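You operate a simulated robot arm through the tools that you are given. There is no shell and no other tool.

You run a simulated robot arm. Do the job below in one go: nothing can be reset, and whatever is moved stays where it is left.

JOB
Label the long block's blue port OUT and its yellow port IN; dab both ports orange.
Fine: press the labels till they hold; leave the block where it lies; put the marker back. Set down upright: orange marker.

The check looks at the end state, three seconds after you hand in, the way a careful person would. Anything else that was tipped, shoved, dropped, spilled or broken makes it a failure.

ROBOT AND FRAMES
A 6-joint arm with a two-finger parallel gripper, fixed in place. Base frame: the origin is at the foot of the arm, x ahead of it, y to its left, z up; the work surface is at about z = 0.76. Lengths are in m, angles in degrees, forces in N, time in s.
With the tool pointing down near the work surface it reaches from about 0.58 to 0.94 m from the base axis. Its first joint turns from -149.0 to 149.0 degrees. Payload 3.43 kg.
Tool frame: the origin (TCP) lies between the finger pads and is the grasp point; the fingertips stand 0.034 m ahead of it; z points along the fingers, y is the line along which they close. The gripper opens to 0.128 m. The fingers are 0.024 m wide and 0.012 m thick; the gripper's body (0.048 by 0.13 m) begins 0.096 m behind the TCP.
Orientation is that of the tool frame in the base frame, as a unit quaternion [x, y, z, w]. With the fingers straight down and closing along the base's y, the tool's x points along the base's -x, its y along +y and its z along -z.

CONTROLS
- The arm moves only by the tool jog_arm. Its argument "motion" is a list of rows, each a list of 7 numbers: the opening, from 0 (shut) to 1 (fully open), then the shift along the tool's x, y, z in m, then the turn, a rotation vector about the tool's x, y, z in degrees. In form: [[claw, tx, ty, tz, ax, ay, az], ...]. A call has 1 to 20 rows; each row is the pose to reach, as a shift and turn from the pose commanded when the call began, along the tool's axes at that moment. A row lasts 0.2 s, in which the tool goes at most 0.05 m and 8.6 degrees; a call with a longer step from one row to the next is refused whole, and so is a gripper value outside its range. A pose out of reach is approached as far as the arm can. The call stops where the force on the tool passes 40 N (or 10 N more than at its start, if that is more) or the arm is blocked; 0.2 s more then pass. The fingers move at their own pace (about 0.108 m/s each) and stop on an object; they squeeze with about 28 N. The grip force told is the motor's: it shows also when the fingers shut on nothing. Time passes only in rows, and 0.2 s behind the last, so rows that repeat a pose let the fingers close. It gives the time, the measured TCP pose, the force on the tool (base axes), the opening and the grip force at its end, in the units of the frame above (readings bear some noise), with the torque about the TCP (base axes, N m) and any sound that the robot's microphone picked up.
- Cameras (640 x 400 px; columns grow to the right, rows downward): "scene" is fixed at [0.0602, 0.5047, 1.3377]; the picture's right is [0.59, -0.81, 0.00], its down [-0.66, -0.48, -0.58] and it looks along [0.47, 0.34, -0.82] (base axes); focal length 241 px, centre (320, 200). "wrist" rides on the gripper at [0.076, -0.011, -0.16] in the tool frame; the picture's right is [0.15, 0.99, 0.00], its down [-0.88, 0.13, -0.46] and it looks along [-0.45, 0.07, 0.89] (tool axes); focal length 234 px, centre (320, 200). There is no depth. A picture from a camera that has moved, and an enlarged one, comes with that camera's place and axes in the base frame and with its lens. The place of the scene camera against the robot may be out by one fixed shift of up to 0.018 m in any direction.
- capture(camera): a new picture of that camera. The clock stands still meanwhile.
- slide_trunk(by): slides the trunk up (or, below 0, down) by that many m; the arm rides with it, the base frame stays. It gives what a move gives, with no picture.
- close_up(camera, box): a new picture of the part [left, top, right, bottom] of that camera's present view, enlarged. The clock stands still meanwhile.
- finish_job(): hands the job in; it is judged then, once.

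Nothing tells you positions but the pictures and the camera data. Unless the task says otherwise, let go and move clear before handing in.

The tools are called after "Call:" as name(argument=value, ...) on one line, values as JSON. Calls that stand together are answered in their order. jog_arm: Moves the arm, as the interface text tells. Its arguments: {"type":"object","properties":{"motion":{"type":"array"}},"required":["motion"]} The other tools are called the same way: slide_trunk (by) slides the trunk up or down; capture (camera) takes a picture; close_up (camera, box) takes an enlarged picture of a part of a camera's view; finish_job () hands the job in.

At the start:

```text
time: 0.0
position: [0.3632, 0.7364, 1.0698]
tool_rot: [0.0, 1.0, 0.0, 0.0]
ft_force: [0.1, 0.8, -0.5]
ft_torque: [-0.01, 0.0, -0.01]
gripper_width: 0.1281
grasp_force: 0.0
trunk travel left (down, up): [-0.625, 0.085]
```

scene: 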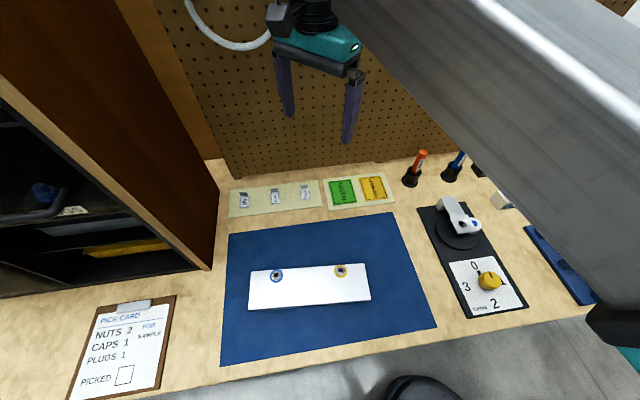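
wrist: 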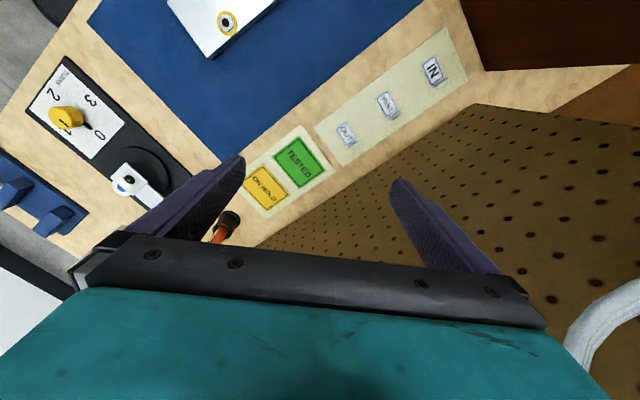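

I see a workbench with a white block on a blue mat, a label strip with three labels, two larger tags, and orange and blue markers in stands. I'll take enlarged views before moving.

Call:
close_up(camera="scene", box=[220, 170, 330, 240])

Call:
close_up(camera="scene", box=[230, 250, 390, 320])

Call:
close_up(camera="scene", box=[380, 140, 520, 230])

Call:
close_up(camera="wrist", box=[300, 20, 480, 160])

Call:
close_up(camera="wrist", box=[160, 140, 320, 260])

```text
5.71 times, centred on (275, 205) of scene
camera zoom: at [0.0602, 0.5047, 1.3377], right [0.59, -0.81, 0.0], down [-0.66, -0.48, -0.58], along [0.47, 0.34, -0.82], focal length 1378 px, centre (577, 171)
```

zoom: 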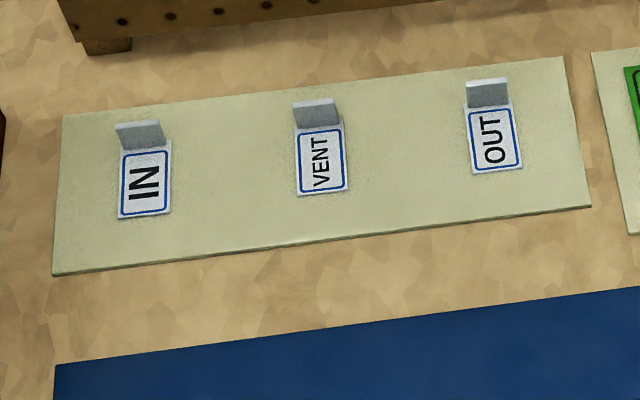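

```text
4.00 times, centred on (310, 285) of scene
camera zoom: at [0.0602, 0.5047, 1.3377], right [0.59, -0.81, 0.0], down [-0.66, -0.48, -0.58], along [0.47, 0.34, -0.82], focal length 964 px, centre (360, -140)
```

zoom: 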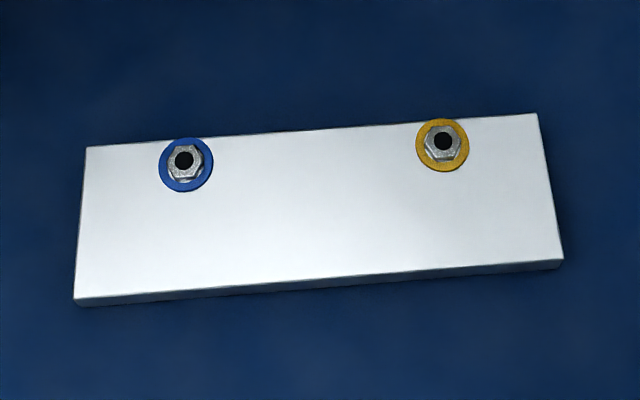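

```text
4.44 times, centred on (450, 185) of scene
camera zoom: at [0.0602, 0.5047, 1.3377], right [0.59, -0.81, 0.0], down [-0.66, -0.48, -0.58], along [0.47, 0.34, -0.82], focal length 1072 px, centre (-258, 267)
```

zoom: 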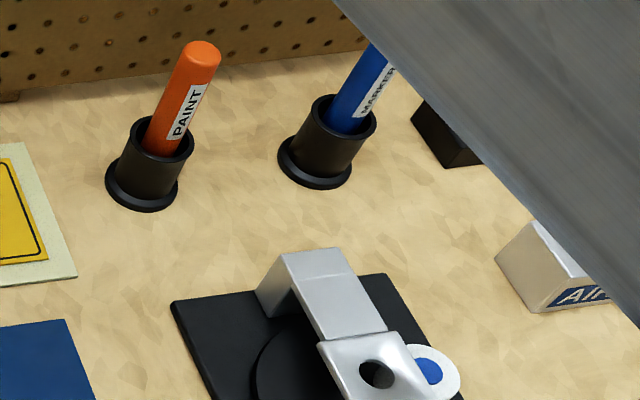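

```text
2.86 times, centred on (390, 90) of wrist
camera zoom: at [0.2875, 0.7268, 1.2296], right [-0.15, 0.99, 0.0], down [0.88, 0.13, 0.46], along [0.45, 0.07, -0.89], focal length 669 px, centre (120, 514)
```

zoom: 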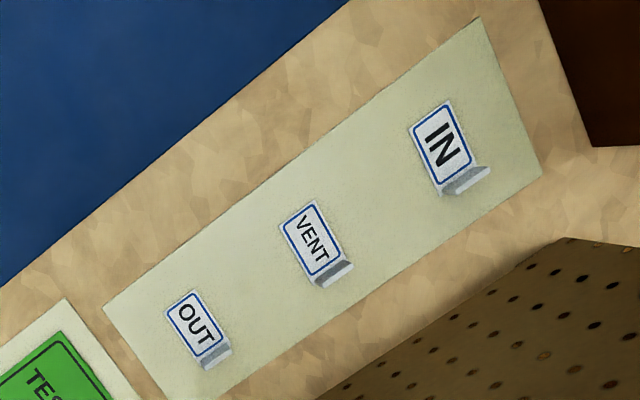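

```text
3.33 times, centred on (240, 200) of wrist
camera zoom: at [0.2875, 0.7268, 1.2296], right [-0.15, 0.99, 0.0], down [0.88, 0.13, 0.46], along [0.45, 0.07, -0.89], focal length 781 px, centre (587, 200)
```

zoom: 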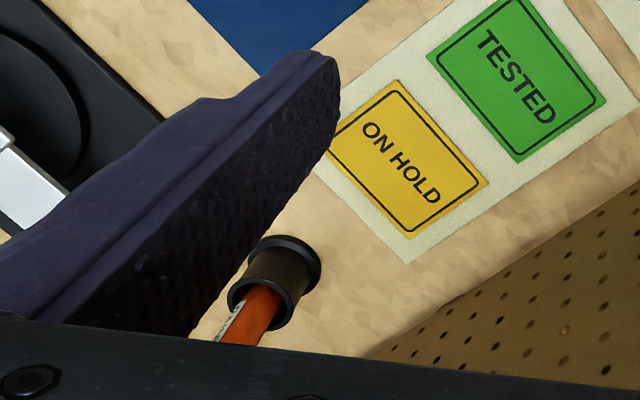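

The OUT, VENT and IN labels are on the sheet at the back left, about (0.37, 0.79), (0.31, 0.85) and (0.25, 0.92). The block is near (0.2, 0.63) and the orange marker near (0.61, 0.56). First I'll back off slightly from the pegboard and turn the gripper so the wrist camera faces the labels, in line with their long axis.

Call:
jog_arm(motion=[[1, 0.0025, -0.0018, 0, 0, 0, -8.2], [1, 0.005, -0.0036, 0, 0, 0, -16.4], [1, 0.0075, -0.0054, 0, 0, 0, -24.6], [1, 0.01, -0.0073, 0, 0, 0, -32.8], [1, 0.0125, -0.0091, 0, 0, 0, -41.0], [1, 0.015, -0.0109, 0, 0, 0, -49.2], [1, 0.0175, -0.0127, 0, 0, 0, -57.4], [1, 0.02, -0.0145, 0, 0, 0, -65.6], [1, 0.0225, -0.0163, 0, 0, 0, -73.8], [1, 0.025, -0.0181, 0, 0, 0, -82.0], [1, 0.0275, -0.02, 0, 0, 0, -90.2], [1, 0.03, -0.0218, 0, 0, 0, -98.4], [1, 0.0325, -0.0236, 0, 0, 0, -106.6], [1, 0.035, -0.0254, 0, 0, 0, -114.8], [1, 0.0375, -0.0272, 0, 0, 0, -123.0], [1, 0.04, -0.029, 0, 0, 0, -131.0]])

Call:
capture(camera="wrist")

Call:
capture(camera="scene")

```text
time: 3.4
position: [0.3256, 0.7082, 1.0694]
tool_rot: [0.911, -0.413, 0.001, 0.0]
ft_force: [-0.4, 0.5, -0.6]
ft_torque: [0.01, 0.02, -0.02]
gripper_width: 0.1279
grasp_force: 0.1
trunk travel left (down, up): [-0.625, 0.085]
```

```text
taken
camera wrist: at [0.3823, 0.6593, 1.2297], right [-0.65, -0.76, 0.0], down [-0.68, 0.58, 0.46], along [-0.35, 0.3, -0.89], focal length 234 px, centre (320, 200)
```

wrist: 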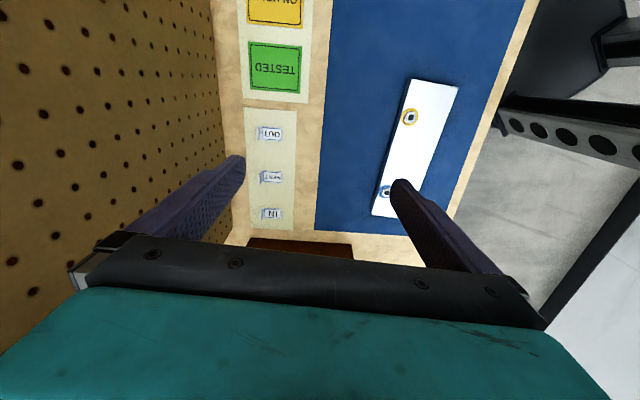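

```text
taken
```

scene: 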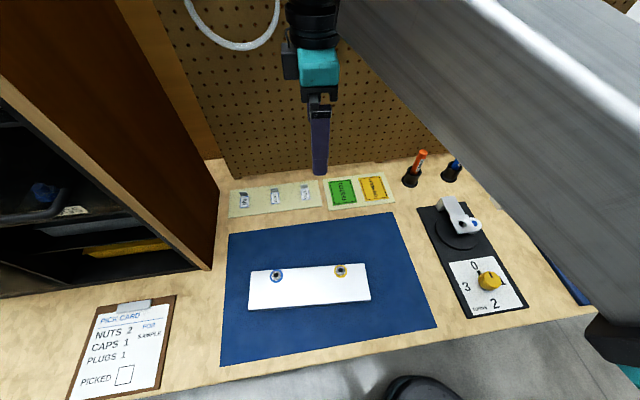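

The camera view is now square to the bench. I'll zoom in on the labels and the block from here.

Call:
close_up(camera="wrist", box=[230, 100, 320, 240])

Call:
close_up(camera="wrist", box=[350, 70, 480, 230])

```text
2.86 times, centred on (275, 170) of wrist
camera zoom: at [0.3823, 0.6593, 1.2297], right [-0.65, -0.76, 0.0], down [-0.68, 0.58, 0.46], along [-0.35, 0.3, -0.89], focal length 669 px, centre (449, 286)
```

zoom: 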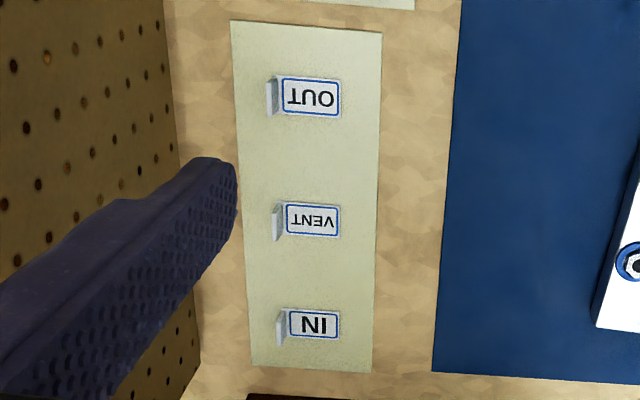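

```text
2.50 times, centred on (415, 150) of wrist
camera zoom: at [0.3823, 0.6593, 1.2297], right [-0.65, -0.76, 0.0], down [-0.68, 0.58, 0.46], along [-0.35, 0.3, -0.89], focal length 585 px, centre (82, 325)
```

zoom: 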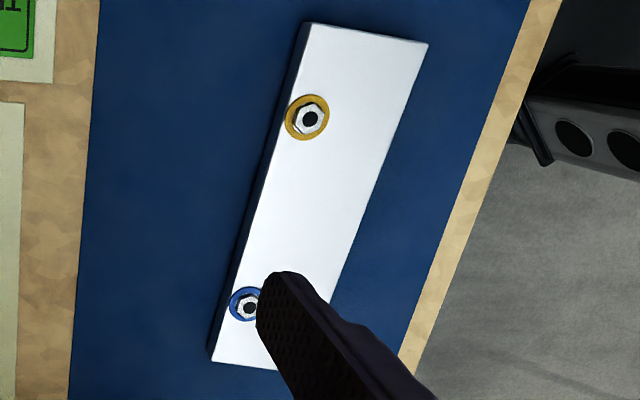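

All the bench edges run at about 45° in the base frame, and the label tabs stand upright at the pegboard ends of the labels. I'll lower the arm for a closer look at the OUT tab.

Call:
jog_arm(motion=[[1, 0.014, -0.0137, 0.03, 0, 0, -0.8], [1, 0.028, -0.0274, 0.06, 0, 0, -1.6], [1, 0.042, -0.041, 0.09, 0, 0, -2.4], [1, 0.056, -0.0547, 0.12, 0, 0, -3.2], [1, 0.0706, -0.0684, 0.15, 0, 0, -3.8]])

Call:
capture(camera="wrist")

```text
time: 4.6
position: [0.4241, 0.7002, 0.9207]
tool_rot: [0.923, -0.384, 0.0, 0.0]
ft_force: [-0.1, 0.2, -0.5]
ft_torque: [0.0, 0.02, -0.04]
gripper_width: 0.128
grasp_force: 0.1
trunk travel left (down, up): [-0.625, 0.085]
```

```text
taken
camera wrist: at [0.4859, 0.6558, 1.0801], right [-0.6, -0.8, 0.0], down [-0.71, 0.53, 0.46], along [-0.37, 0.27, -0.89], focal length 234 px, centre (320, 200)
```

wrist: 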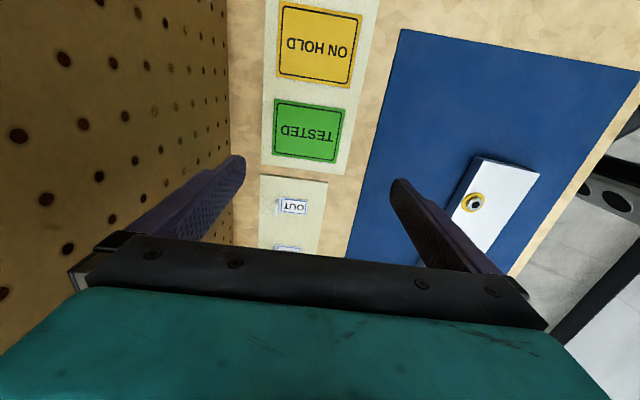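

OUT is now near the centre of the wrist view, so I'll zoom in on it.

Call:
close_up(camera="wrist", box=[255, 180, 335, 230])

Call:
close_up(camera="scene", box=[280, 165, 340, 220])

```text
8.00 times, centred on (295, 205) of wrist
camera zoom: at [0.4859, 0.6558, 1.0801], right [-0.6, -0.8, 0.0], down [-0.71, 0.53, 0.46], along [-0.37, 0.27, -0.89], focal length 1873 px, centre (520, 160)
```

zoom: 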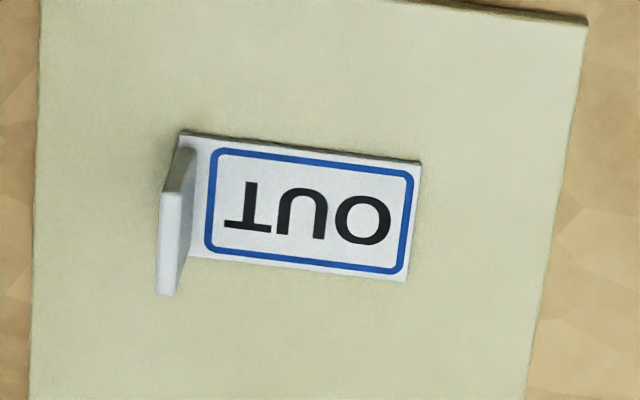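

```text
7.27 times, centred on (310, 192) of scene
camera zoom: at [0.0602, 0.5047, 1.3377], right [0.59, -0.81, 0.0], down [-0.66, -0.48, -0.58], along [0.47, 0.34, -0.82], focal length 1754 px, centre (393, 254)
```

zoom: 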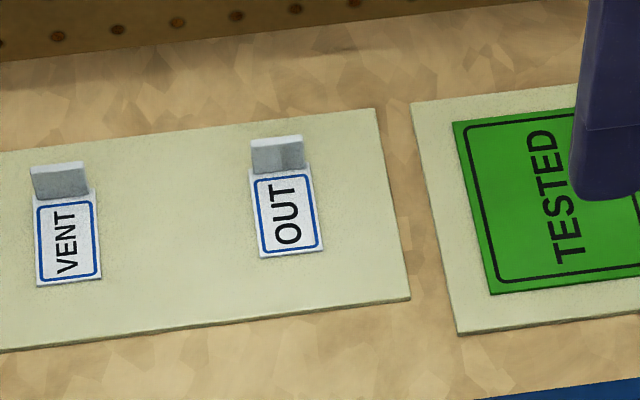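

The OUT label lies square to the bench, centred near (0.374, 0.793). Its tab is a vertical plate about 21 mm wide and 18 mm high at (0.388, 0.808). I'll check how much room the arm has to the pegboard.

Call:
capture(camera="scene")

Call:
close_up(camera="wrist", box=[180, 0, 400, 180])

```text
taken
```

scene: 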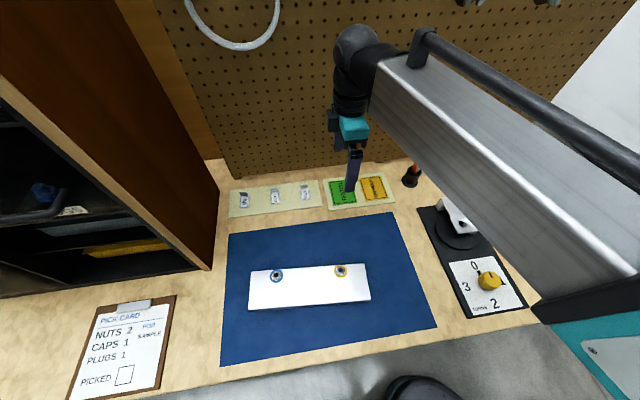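

```text
2.22 times, centred on (290, 90) of wrist
camera zoom: at [0.4859, 0.6558, 1.0801], right [-0.6, -0.8, 0.0], down [-0.71, 0.53, 0.46], along [-0.37, 0.27, -0.89], focal length 520 px, centre (387, 444)
```

zoom: 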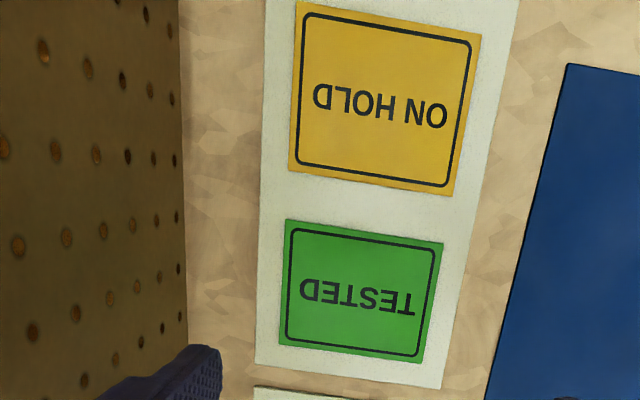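

The pegboard face is at about H = 0.915 along the bench normal, leaving roughly 7 cm behind the tab. I'll lean the gripper 7° away from the board and bring it above the OUT tab with the fingers partly open.

Call:
jog_arm(motion=[[0.3, -0.035, 0, 0, 2.5, 0, 0], [0.3, -0.07, -0.01, 0, 5, 0, 0], [0.3, -0.1017, -0.03, 0.02, 7, 0, 0], [0.3, -0.1017, -0.0507, 0.0507, 7, 0, 0], [0.3, -0.1017, -0.0507, 0.0507, 7, 0, 0]])

Call:
capture(camera="wrist")

Call:
capture(camera="scene")

```text
time: 5.8
position: [0.388, 0.808, 0.867]
tool_rot: [0.921, -0.384, 0.023, -0.056]
ft_force: [-0.2, 0.0, 0.6]
ft_torque: [-0.01, 0.01, 0.01]
gripper_width: 0.0383
grasp_force: 0.1
trunk travel left (down, up): [-0.625, 0.085]
```

```text
taken
camera wrist: at [0.4347, 0.75, 1.0274], right [-0.59, -0.8, -0.12], down [-0.75, 0.49, 0.44], along [-0.29, 0.35, -0.89], focal length 234 px, centre (320, 200)
```

wrist: 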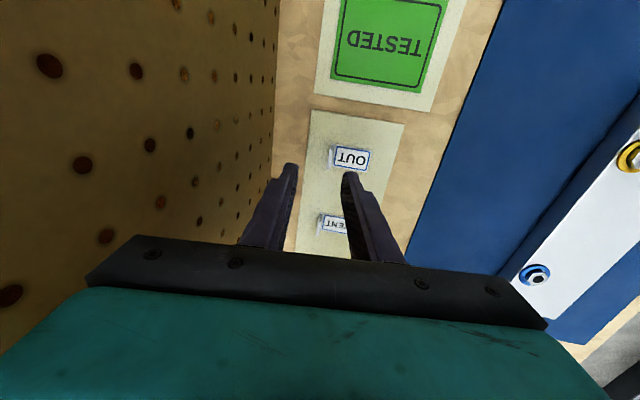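

```text
taken
```

scene: 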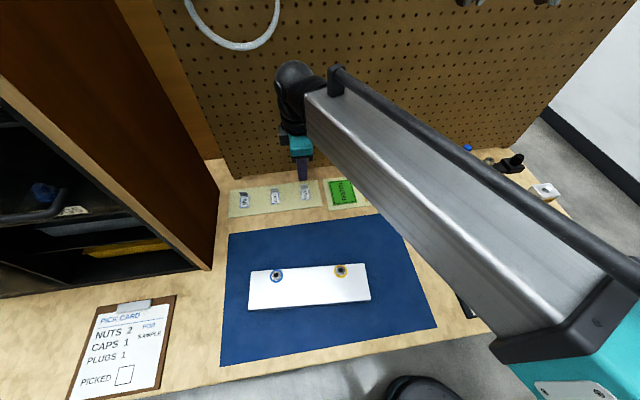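

The fingers are above the tab. I'll zoom in to check the alignment before going down.

Call:
close_up(camera="wrist", box=[270, 120, 400, 220])

Call:
close_up(camera="scene", box=[270, 120, 350, 220])

```text
4.00 times, centred on (335, 170) of wrist
camera zoom: at [0.4347, 0.75, 1.0274], right [-0.59, -0.8, -0.12], down [-0.75, 0.49, 0.44], along [-0.29, 0.35, -0.89], focal length 937 px, centre (260, 320)
```

zoom: 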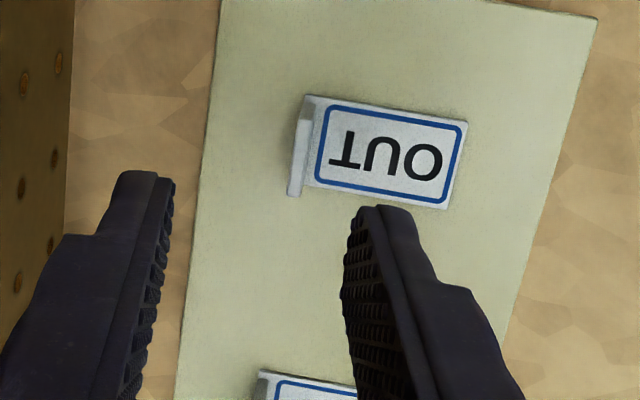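

```text
4.00 times, centred on (310, 170) of scene
camera zoom: at [0.0602, 0.5047, 1.3377], right [0.59, -0.81, 0.0], down [-0.66, -0.48, -0.58], along [0.47, 0.34, -0.82], focal length 964 px, centre (360, 320)
```

zoom: 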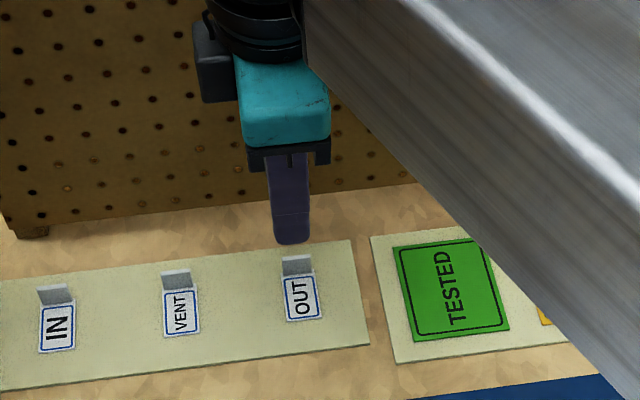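

The tab lines up midway between the fingers. I'll lower the fingers vertically around it in two stages and watch the force.

Call:
jog_arm(motion=[[0.3, 0.0005, 0.002, 0.016, 0, 0, 0], [0.3, 0.001, 0.004, 0.033, 0, 0, 0], [0.3, 0.001, 0.0057, 0.0466, 0, 0, 0], [0.3, 0.001, 0.0067, 0.0546, 0, 0, 0]])

Call:
capture(camera="wrist")

Call:
close_up(camera="scene", box=[270, 140, 350, 220])

```text
time: 6.8
position: [0.3877, 0.8078, 0.8133]
tool_rot: [0.922, -0.384, 0.023, -0.056]
ft_force: [0.2, -0.3, -0.4]
ft_torque: [-0.02, -0.01, 0.0]
gripper_width: 0.0382
grasp_force: 0.1
trunk travel left (down, up): [-0.625, 0.085]
```

```text
taken
camera wrist: at [0.4347, 0.749, 0.9731], right [-0.59, -0.8, -0.12], down [-0.75, 0.49, 0.44], along [-0.29, 0.35, -0.89], focal length 234 px, centre (320, 200)
```

wrist: 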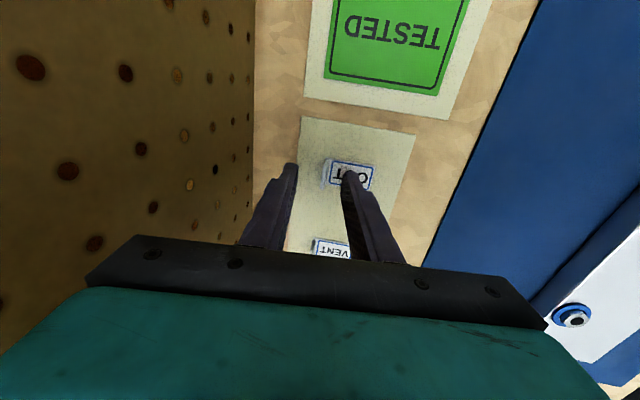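

```text
5.00 times, centred on (310, 180) of scene
camera zoom: at [0.0602, 0.5047, 1.3377], right [0.59, -0.81, 0.0], down [-0.66, -0.48, -0.58], along [0.47, 0.34, -0.82], focal length 1206 px, centre (370, 300)
```

zoom: 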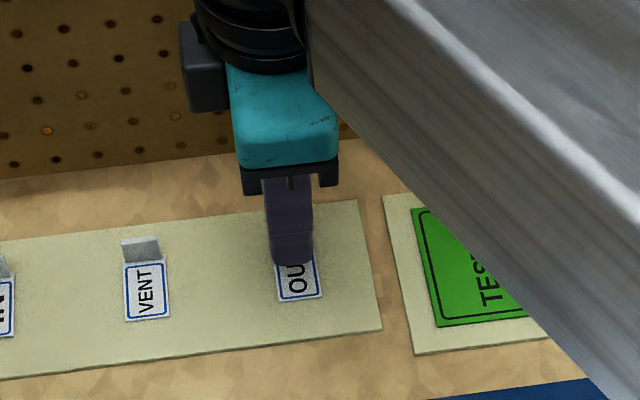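

There's no contact yet. I'll zoom in on where the fingers sit relative to the tab.

Call:
close_up(camera="wrist", box=[270, 130, 400, 220])

```text
4.44 times, centred on (335, 175) of wrist
camera zoom: at [0.4347, 0.749, 0.9731], right [-0.59, -0.8, -0.12], down [-0.75, 0.49, 0.44], along [-0.29, 0.35, -0.89], focal length 1041 px, centre (253, 311)
```

zoom: 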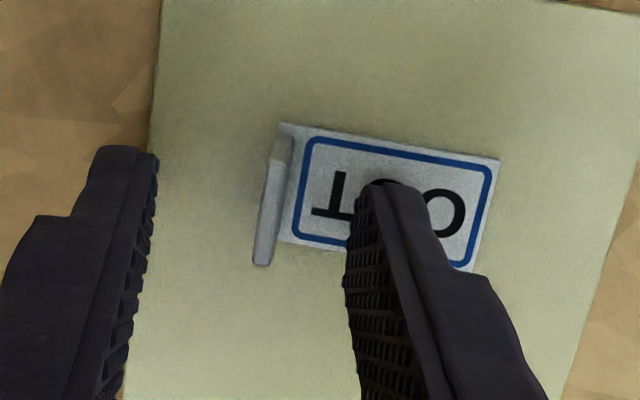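

The tab is centred between the pads to within about 1 mm. I'll go down the last 9 mm and close on it.

Call:
jog_arm(motion=[[0.3, 0.0005, 0.0006, 0.005, 0, 0, 0], [0.3, 0.0005, 0.0011, 0.0092, 0, 0, 0], [0.3, 0.0005, 0.0011, 0.0092, 0, 0, 0], [0.0, 0.0005, 0.0011, 0.0092, 0, 0, 0], [0.0, 0.0005, 0.0011, 0.0092, 0, 0, 0], [0.0, 0.0005, 0.0011, 0.0092, 0, 0, 0]])

Call:
close_up(camera="wrist", box=[270, 130, 400, 220])

```text
time: 8.2
position: [0.3861, 0.8065, 0.8054]
tool_rot: [0.921, -0.384, 0.023, -0.057]
ft_force: [-0.9, -0.9, 7.7]
ft_torque: [-0.29, 0.31, -0.04]
gripper_width: 0.0008
grasp_force: 28.3
trunk travel left (down, up): [-0.625, 0.085]
```

```text
4.44 times, centred on (335, 175) of wrist
camera zoom: at [0.4339, 0.7481, 0.9658], right [-0.59, -0.8, -0.12], down [-0.75, 0.49, 0.44], along [-0.29, 0.35, -0.89], focal length 1041 px, centre (253, 311)
```

zoom: 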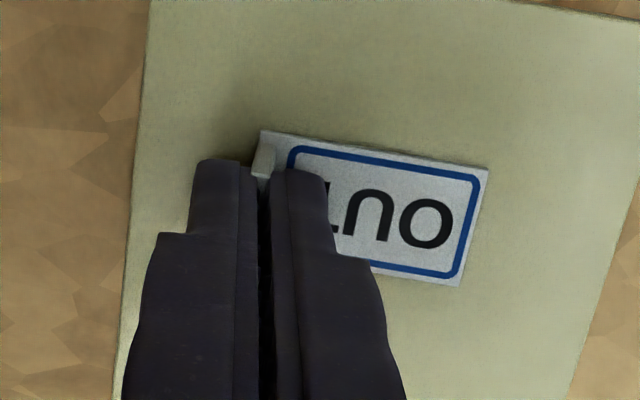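

The fingers closed to 0.8 mm with a light 8 N contact below, and the tab looks pinched. I'll lift straight up slowly to see whether the label comes along.

Call:
jog_arm(motion=[[0.0, 0, -0.0006, -0.005, 0, 0, 0], [0.0, 0, -0.0012, -0.01, 0, 0, 0], [0.0, 0, -0.0018, -0.015, 0, 0, 0], [0.0, 0, -0.0024, -0.02, 0, 0, 0], [0.0, 0, -0.0037, -0.03, 0, 0, 0]])

Call:
close_up(camera="wrist", box=[270, 130, 400, 220])

Call:
close_up(camera="scene", box=[270, 140, 350, 220])

```text
time: 9.4
position: [0.3864, 0.8067, 0.8366]
tool_rot: [0.922, -0.383, 0.024, -0.056]
ft_force: [0.7, 0.0, 0.9]
ft_torque: [0.0, -0.01, 0.0]
gripper_width: 0.0016
grasp_force: 27.7
trunk travel left (down, up): [-0.625, 0.085]
```

```text
4.44 times, centred on (335, 175) of wrist
camera zoom: at [0.4347, 0.7477, 0.9956], right [-0.59, -0.8, -0.12], down [-0.75, 0.49, 0.44], along [-0.29, 0.35, -0.89], focal length 1041 px, centre (253, 311)
```

zoom: 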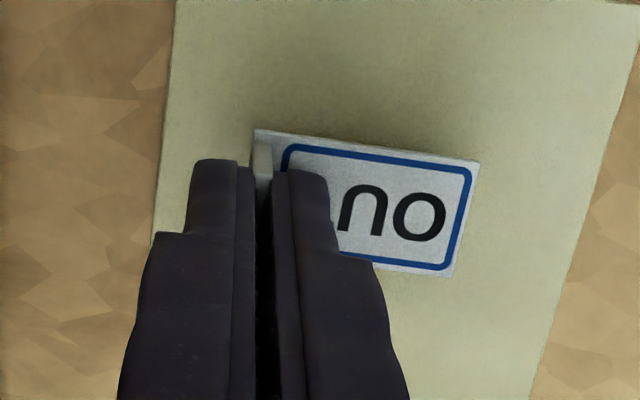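

```text
5.00 times, centred on (310, 180) of scene
camera zoom: at [0.0602, 0.5047, 1.3377], right [0.59, -0.81, 0.0], down [-0.66, -0.48, -0.58], along [0.47, 0.34, -0.82], focal length 1206 px, centre (370, 300)
```

zoom: 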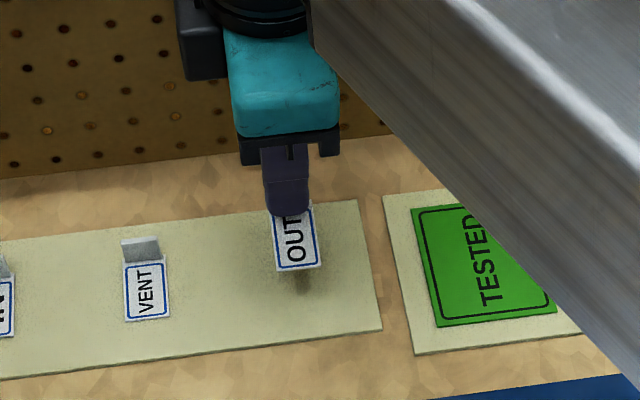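

The OUT label came off cleanly and is held by its tab, flat just below the fingertips. I'll lift it further, take out the tilt and back away from the pegboard.

Call:
jog_arm(motion=[[0.0, 0, -0.004, -0.035, 0, 0, 0], [0.0, 0, -0.0085, -0.07, 0, 0, 0], [0.0, 0, 0.027, -0.09, -2.5, 0, 0], [0.0, 0, 0.058, -0.104, -5, 0, 0], [0.0, 0, 0.0871, -0.1115, -7, 0, 0]])

Call:
capture(camera="wrist")

```text
time: 10.6
position: [0.3155, 0.7347, 0.9351]
tool_rot: [0.923, -0.385, 0.0, 0.0]
ft_force: [0.6, 0.1, -0.5]
ft_torque: [0.03, -0.02, 0.01]
gripper_width: 0.0016
grasp_force: 27.8
trunk travel left (down, up): [-0.625, 0.085]
```

```text
taken
camera wrist: at [0.3768, 0.6901, 1.0948], right [-0.6, -0.8, 0.0], down [-0.71, 0.53, 0.46], along [-0.36, 0.27, -0.89], focal length 234 px, centre (320, 200)
```

wrist: 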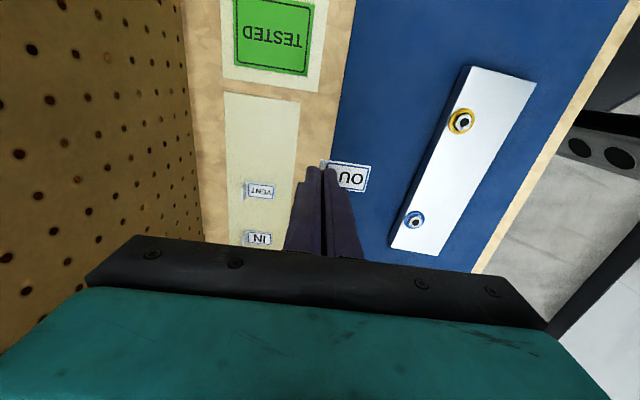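

The label is held firmly. I'll zoom in on the held label and on the block from this pose.

Call:
close_up(camera="wrist", box=[300, 140, 390, 220])

Call:
close_up(camera="wrist", box=[380, 55, 560, 265])

```text
5.00 times, centred on (345, 180) of wrist
camera zoom: at [0.3768, 0.6901, 1.0948], right [-0.6, -0.8, 0.0], down [-0.71, 0.53, 0.46], along [-0.36, 0.27, -0.89], focal length 1171 px, centre (195, 300)
```

zoom: 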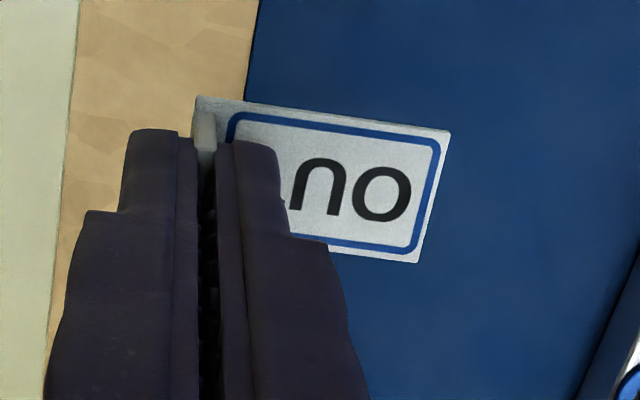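

```text
1.90 times, centred on (470, 160) of wrist
camera zoom: at [0.3768, 0.6901, 1.0948], right [-0.6, -0.8, 0.0], down [-0.71, 0.53, 0.46], along [-0.36, 0.27, -0.89], focal length 446 px, centre (34, 276)
```

zoom: 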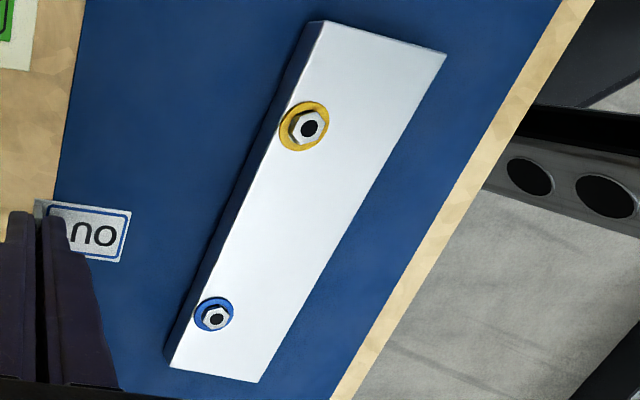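

From two views the block top is at z≈0.785. The blue port is at (0.136, 0.688), the yellow port at (0.232, 0.573), and the long axis runs at about −50°. The space in front of each port is free, so I'll turn the gripper 95° so the text reads along the block and hover over the spot in front of the blue port.

Call:
jog_arm(motion=[[0.0, -0.0062, 0.0163, 0.0012, 0, 0, 7.9], [0.0, -0.0123, 0.0325, 0.0025, 0, 0, 15.8], [0.0, -0.0185, 0.0488, 0.0037, 0, 0, 23.7], [0.0, -0.0246, 0.0651, 0.005, 0, 0, 31.6], [0.0, -0.0308, 0.0813, 0.0062, 0, 0, 39.5], [0.0, -0.037, 0.0976, 0.0075, 0, 0, 47.4], [0.0, -0.0431, 0.1139, 0.0087, 0, 0, 55.3], [0.0, -0.0493, 0.1301, 0.01, 0, 0, 63.2], [0.0, -0.0554, 0.1464, 0.0112, 0, 0, 71.1], [0.0, -0.0616, 0.1627, 0.0125, 0, 0, 79.0], [0.0, -0.0677, 0.1789, 0.0137, 0, 0, 86.9], [0.0, -0.0739, 0.1952, 0.015, 0, 0, 94.8], [0.0, -0.0739, 0.1952, 0.015, 0, 0, 94.8]])

Call:
capture(camera="wrist")

Call:
capture(camera="scene")

```text
time: 13.4
position: [0.1244, 0.6513, 0.9195]
tool_rot: [-0.34, 0.94, 0.001, 0.0]
ft_force: [0.5, -1.0, -0.3]
ft_torque: [0.01, 0.03, 0.0]
gripper_width: 0.0013
grasp_force: 27.8
trunk travel left (down, up): [-0.625, 0.085]
```

```text
taken
camera wrist: at [0.0734, 0.5955, 1.0796], right [-0.75, 0.66, 0.0], down [0.59, 0.67, 0.46], along [0.3, 0.34, -0.89], focal length 234 px, centre (320, 200)
```

wrist: 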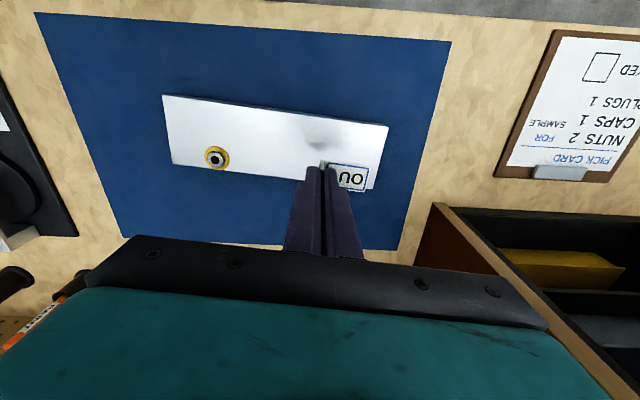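

```text
taken
```

scene: 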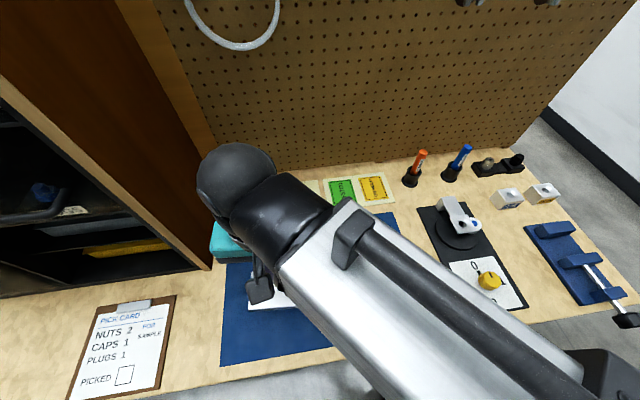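

The label reads upright from the bench front and hovers over the spot in front of the blue port. I'll lower it to just above the block.

Call:
jog_arm(motion=[[0.0, 0, 0, 0.02, 0, 0, 0], [0.0, 0, 0, 0.04, 0, 0, 0], [0.0, 0, 0, 0.06, 0, 0, 0], [0.0, 0, 0, 0.07, 0, 0, 0], [0.0, 0, 0, 0.078, 0, 0, 0]])

Call:
capture(camera="wrist")

Call:
close_up(camera="wrist", box=[260, 100, 420, 220])

Call:
close_up(camera="scene", box=[220, 220, 360, 320])

```text
time: 14.6
position: [0.1261, 0.6496, 0.8418]
tool_rot: [-0.342, 0.94, 0.0, 0.0]
ft_force: [-0.3, 0.1, -0.2]
ft_torque: [0.01, 0.0, -0.02]
gripper_width: 0.0013
grasp_force: 28.6
trunk travel left (down, up): [-0.625, 0.085]
```

```text
taken
camera wrist: at [0.0745, 0.5935, 1.0018], right [-0.75, 0.66, 0.0], down [0.59, 0.67, 0.46], along [0.3, 0.34, -0.89], focal length 234 px, centre (320, 200)
```

wrist: 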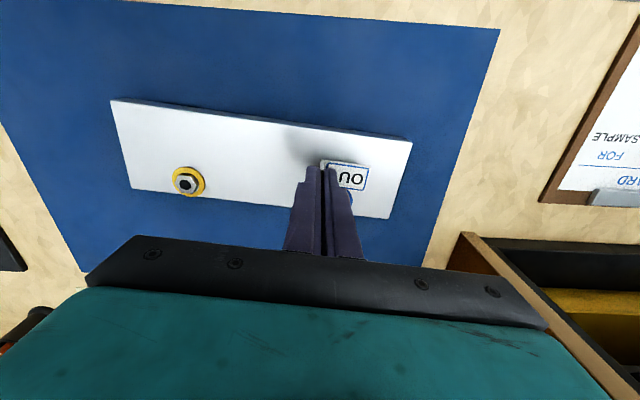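

```text
3.33 times, centred on (340, 160) of wrist
camera zoom: at [0.0745, 0.5935, 1.0018], right [-0.75, 0.66, 0.0], down [0.59, 0.67, 0.46], along [0.3, 0.34, -0.89], focal length 781 px, centre (253, 333)
```

zoom: 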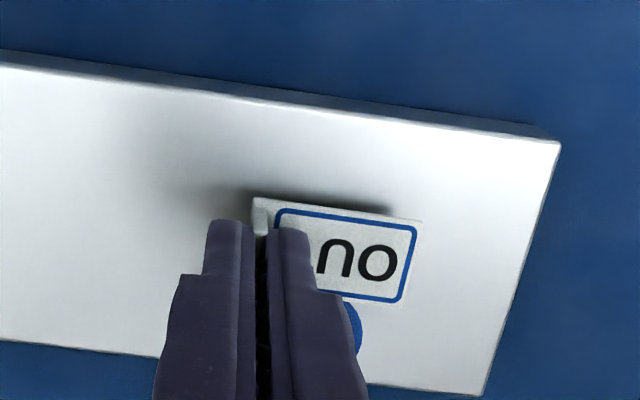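

```text
4.00 times, centred on (290, 270) of scene
camera zoom: at [0.0602, 0.5047, 1.3377], right [0.59, -0.81, 0.0], down [-0.66, -0.48, -0.58], along [0.47, 0.34, -0.82], focal length 964 px, centre (440, -80)
```

zoom: 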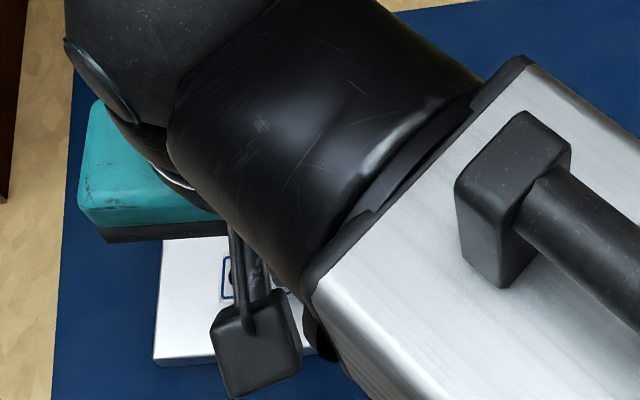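

The label is over the block with the edge of the blue washer just clear behind it. I'll go down gently until I feel contact.

Call:
jog_arm(motion=[[0.0, 0, 0, 0.006, 0, 0, 0], [0.0, 0, 0, 0.01, 0, 0, 0], [0.0, 0, 0, 0.012, 0, 0, 0], [0.0, 0, 0, 0.013, 0, 0, 0]])

Call:
close_up(camera="wrist", box=[260, 100, 420, 220])

```text
time: 15.6
position: [0.1249, 0.6515, 0.8275]
tool_rot: [-0.342, 0.94, 0.0, 0.001]
ft_force: [-0.2, -0.1, 0.3]
ft_torque: [-0.01, -0.02, -0.02]
gripper_width: 0.0009
grasp_force: 27.5
trunk travel left (down, up): [-0.625, 0.085]
```

```text
3.33 times, centred on (340, 160) of wrist
camera zoom: at [0.074, 0.5941, 0.9879], right [-0.75, 0.66, 0.0], down [0.59, 0.67, 0.46], along [0.3, 0.34, -0.89], focal length 781 px, centre (253, 333)
```

zoom: 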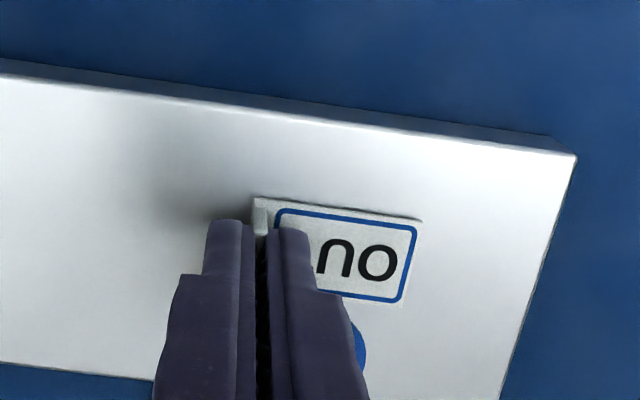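

There's no contact yet, but the shadow has almost closed under the label. I'll go a few more millimetres in 1 mm steps.

Call:
jog_arm(motion=[[0.0, 0, 0, 0.001, 0, 0, 0], [0.0, 0, 0, 0.002, 0, 0, 0], [0.0, 0, 0, 0.003, 0, 0, 0]])

Call:
close_up(camera="wrist", box=[260, 100, 420, 220])

```text
time: 16.4
position: [0.1264, 0.6499, 0.8261]
tool_rot: [-0.341, 0.94, -0.001, 0.0]
ft_force: [-0.4, 0.4, 0.8]
ft_torque: [0.01, -0.02, -0.02]
gripper_width: 0.0015
grasp_force: 27.9
trunk travel left (down, up): [-0.625, 0.085]
```

```text
3.33 times, centred on (340, 160) of wrist
camera zoom: at [0.0749, 0.5938, 0.9857], right [-0.75, 0.66, 0.0], down [0.59, 0.67, 0.46], along [0.3, 0.34, -0.89], focal length 781 px, centre (253, 333)
```

zoom: 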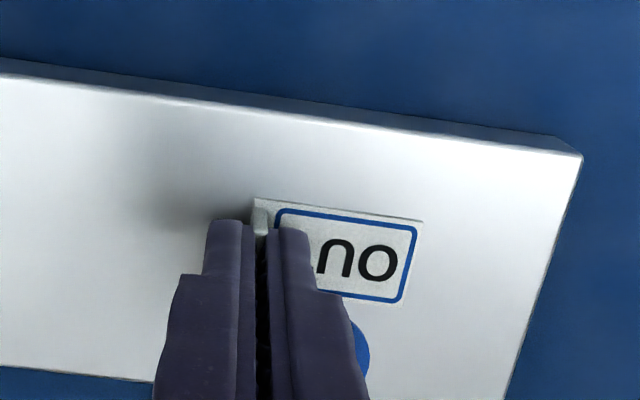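

The force is still within noise. I'll carry on in the same small steps.

Call:
jog_arm(motion=[[0.0, 0, 0, 0.001, 0, 0, 0], [0.0, 0, 0, 0.002, 0, 0, 0], [0.0, 0, 0, 0.003, 0, 0, 0]])

Call:
close_up(camera="wrist", box=[260, 100, 420, 220])

```text
time: 17.2
position: [0.1262, 0.6497, 0.825]
tool_rot: [-0.342, 0.94, 0.002, 0.0]
ft_force: [1.3, 1.6, 22.5]
ft_torque: [0.03, -0.06, -0.01]
gripper_width: 0.0016
grasp_force: 28.0
trunk travel left (down, up): [-0.625, 0.085]
```

```text
3.33 times, centred on (340, 160) of wrist
camera zoom: at [0.0748, 0.5932, 0.9836], right [-0.75, 0.66, 0.0], down [0.59, 0.67, 0.46], along [0.3, 0.34, -0.89], focal length 781 px, centre (253, 333)
```

zoom: 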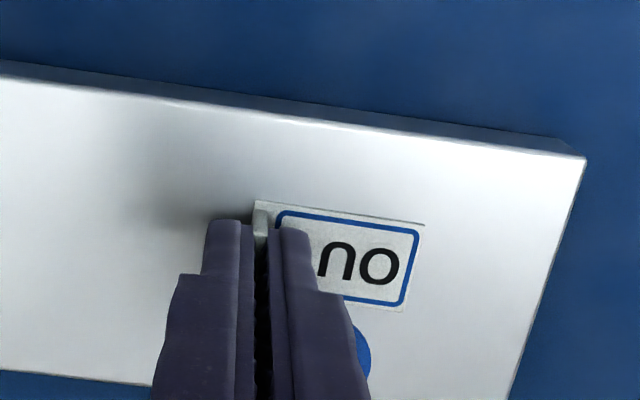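

Contact is made: 22 N straight up, with almost no torque. I'll hold it briefly, ease to a light load, open the fingers a little and rise clear.

Call:
jog_arm(motion=[[0.0, 0, 0, 0, 0, 0, 0], [0.0, 0, 0, 0, 0, 0, 0], [0.0, 0, 0, 0, 0, 0, 0], [0.0, 0, 0, -0.0015, 0, 0, 0], [0.0, 0, 0, -0.0015, 0, 0, 0], [0.15, 0, 0, -0.0015, 0, 0, 0], [0.15, 0, 0, -0.0015, 0, 0, 0], [0.15, 0, 0, -0.0015, 0, 0, 0]])

Call:
close_up(camera="wrist", box=[260, 100, 420, 220])

```text
time: 19.0
position: [0.1259, 0.6515, 0.8227]
tool_rot: [-0.342, 0.94, -0.001, 0.0]
ft_force: [-0.3, 0.3, 0.5]
ft_torque: [0.02, -0.02, 0.01]
gripper_width: 0.0193
grasp_force: 0.1
trunk travel left (down, up): [-0.625, 0.085]
```

```text
3.33 times, centred on (340, 160) of wrist
camera zoom: at [0.0746, 0.5943, 0.9834], right [-0.75, 0.66, 0.0], down [0.59, 0.67, 0.46], along [0.3, 0.34, -0.89], focal length 781 px, centre (253, 333)
```

zoom: 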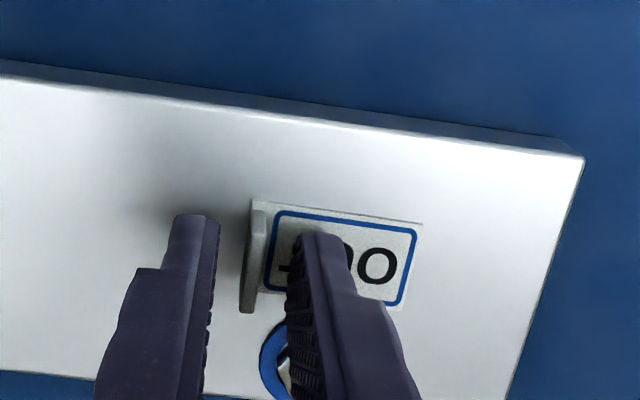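

The OUT label lies flat in front of the blue port with its tab free. I'll rise straight up and look.

Call:
jog_arm(motion=[[0.15, 0, 0, -0.015, 0, 0, 0], [0.15, 0, 0, -0.04, 0, 0, 0], [0.15, 0, 0, -0.07, 0, 0, 0], [0.0, 0, 0, -0.07, 0, 0, 0], [0.0, 0, 0, -0.07, 0, 0, 0]])

Call:
close_up(camera="wrist", box=[240, 80, 440, 230])

```text
time: 20.2
position: [0.1222, 0.6518, 0.8913]
tool_rot: [-0.342, 0.94, 0.0, 0.0]
ft_force: [0.3, 0.0, 0.0]
ft_torque: [-0.01, -0.02, 0.0]
gripper_width: 0.0002
grasp_force: 27.8
trunk travel left (down, up): [-0.625, 0.085]
```

```text
2.67 times, centred on (340, 155) of wrist
camera zoom: at [0.0713, 0.5956, 1.052], right [-0.75, 0.66, 0.0], down [0.59, 0.67, 0.46], along [0.3, 0.34, -0.89], focal length 624 px, centre (267, 320)
```

zoom: 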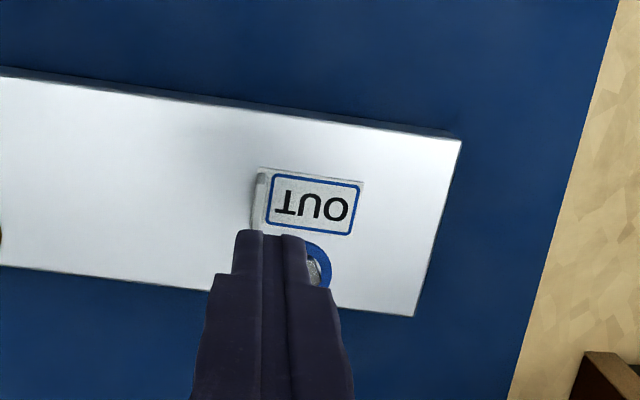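

The label sits square with a clear gap to the blue washer and is fully readable. Now I'll press it with the closed fingertips on the printed area, clear of the tab.

Call:
jog_arm(motion=[[0.0, 0, 0.0215, 0, 0, 0, 0], [0.0, 0, 0.0215, 0.03, 0, 0, 0], [0.0, 0, 0.0215, 0.055, 0, 0, 0], [0.0, 0, 0.0215, 0.068, 0, 0, 0], [0.0, 0, 0.0215, 0.073, 0, 0, 0], [0.0, 0, 0.0215, 0.075, 0, 0, 0], [0.0, 0, 0.0215, 0.075, 0, 0, 0]])

Call:
close_up(camera="wrist", box=[240, 80, 440, 230])

```text
time: 21.8
position: [0.1118, 0.6692, 0.8206]
tool_rot: [-0.343, 0.939, 0.001, 0.001]
ft_force: [-1.2, 6.3, 15.5]
ft_torque: [0.21, 0.08, 0.03]
gripper_width: 0.0
grasp_force: 28.2
trunk travel left (down, up): [-0.625, 0.085]
```

```text
2.67 times, centred on (340, 155) of wrist
camera zoom: at [0.0609, 0.6115, 0.9796], right [-0.75, 0.66, 0.0], down [0.59, 0.66, 0.46], along [0.3, 0.34, -0.89], focal length 624 px, centre (267, 320)
```

zoom: 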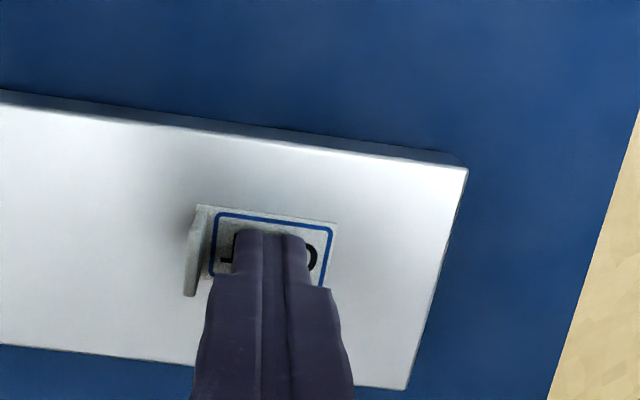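

The fingertips are pressing the print at 15 N with the tab untouched. I'll press slightly harder, hold for about a second, then lift.

Call:
jog_arm(motion=[[0.0, 0, 0, 0.001, 0, 0, 0], [0.0, 0, 0, 0.001, 0, 0, 0], [0.0, 0, 0, 0.001, 0, 0, 0], [0.0, 0, 0, 0.001, 0, 0, 0], [0.0, 0, 0, 0.001, 0, 0, 0]])

Call:
jog_arm(motion=[[0.0, 0, 0, -0.003, 0, 0, 0], [0.0, 0, 0, -0.01, 0, 0, 0], [0.0, 0, 0, -0.04, 0, 0, 0], [0.0, 0, 0, -0.08, 0, 0, 0], [0.0, 0.03, 0, -0.11, 0, 0, 0]])

Call:
close_up(camera="wrist", box=[160, 60, 420, 230])

```text
time: 23.0
position: [0.1119, 0.6668, 0.8193]
tool_rot: [-0.342, 0.94, 0.002, 0.001]
ft_force: [-1.7, 13.7, 36.5]
ft_torque: [0.38, 0.05, -0.04]
gripper_width: 0.0001
grasp_force: 28.3
trunk travel left (down, up): [-0.625, 0.085]
```

```text
time: 24.2
position: [0.089, 0.6453, 0.9283]
tool_rot: [-0.342, 0.94, 0.0, 0.0]
ft_force: [0.4, 0.1, 0.4]
ft_torque: [-0.02, 0.0, 0.01]
gripper_width: 0.0002
grasp_force: 27.6
trunk travel left (down, up): [-0.625, 0.085]
```

```text
2.35 times, centred on (290, 145) of wrist
camera zoom: at [0.0369, 0.59, 1.0885], right [-0.75, 0.66, 0.0], down [0.59, 0.67, 0.46], along [0.3, 0.34, -0.89], focal length 551 px, centre (391, 329)
```

zoom: 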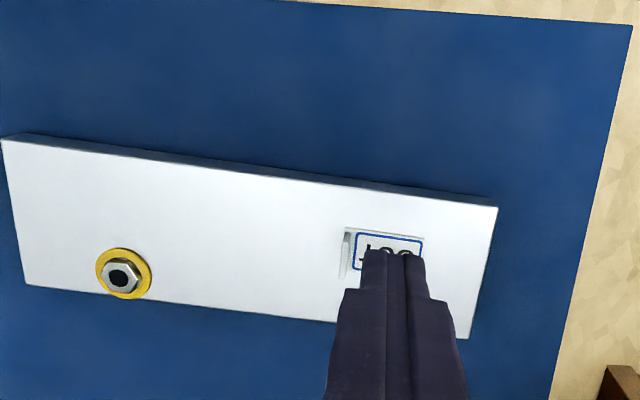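

The press reached 36 N with the label still in place. Next is the IN label: I'll swing back to the sheet with the gripper turned to match the tab and look closely before approaching.

Call:
jog_arm(motion=[[0.0, -0.0229, 0.0006, -0.005, 0, 0, -7.92], [0.0, -0.0459, 0.0012, -0.005, 0, 0, -15.84], [0.1, -0.0688, 0.0018, -0.005, 0, 0, -23.76], [0.3, -0.0917, 0.0024, -0.005, 0, 0, -31.68], [0.3, -0.1146, 0.003, -0.005, 0, 0, -39.6], [0.3, -0.1376, 0.0036, -0.005, 0, 0, -47.52], [0.3, -0.1605, 0.0042, -0.005, 0, 0, -55.44], [0.3, -0.1834, 0.0048, -0.005, 0, 0, -63.36], [0.3, -0.2063, 0.0054, -0.005, 0, 0, -71.28], [0.3, -0.2293, 0.006, 0, 0, 0, -79.2], [0.3, -0.2522, 0.0066, 0, 0, 0, -87.12], [0.3, -0.2751, 0.0072, 0, 0, 0, -95.0], [0.3, -0.2751, 0.0072, 0, 0, 0, -95.0]])

Call:
capture(camera="wrist")

Call:
capture(camera="scene")

Call:
close_up(camera="scene", box=[230, 250, 390, 320])

```text
time: 27.0
position: [0.2939, 0.8304, 0.9302]
tool_rot: [0.924, -0.382, -0.001, 0.0]
ft_force: [0.1, 0.0, 0.4]
ft_torque: [-0.01, -0.02, -0.01]
gripper_width: 0.0382
grasp_force: 0.1
trunk travel left (down, up): [-0.625, 0.085]
```

```text
taken
camera wrist: at [0.3563, 0.7857, 1.0901], right [-0.59, -0.8, 0.0], down [-0.72, 0.53, 0.46], along [-0.37, 0.27, -0.89], focal length 234 px, centre (320, 200)
```

wrist: 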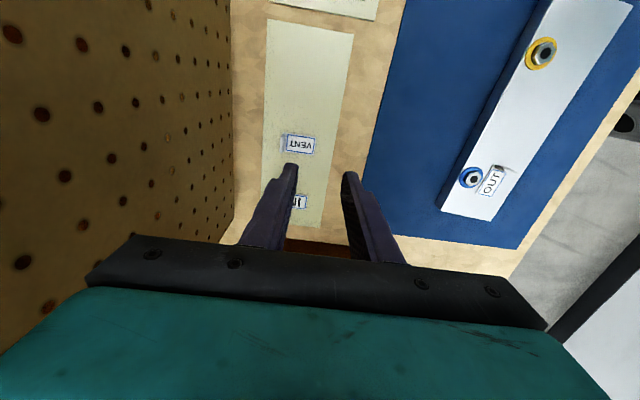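

```text
taken
```

scene: 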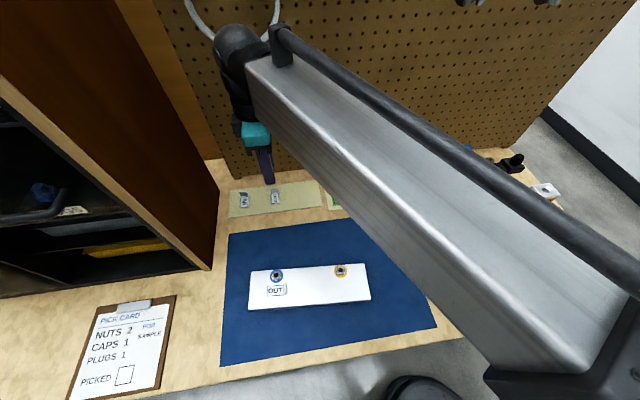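

```text
4.00 times, centred on (310, 285) of scene
camera zoom: at [0.0602, 0.5047, 1.3377], right [0.59, -0.81, 0.0], down [-0.66, -0.48, -0.58], along [0.47, 0.34, -0.82], focal length 964 px, centre (360, -140)
```

zoom: 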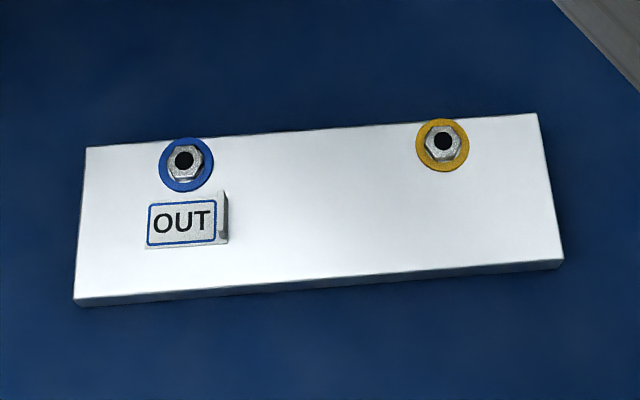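

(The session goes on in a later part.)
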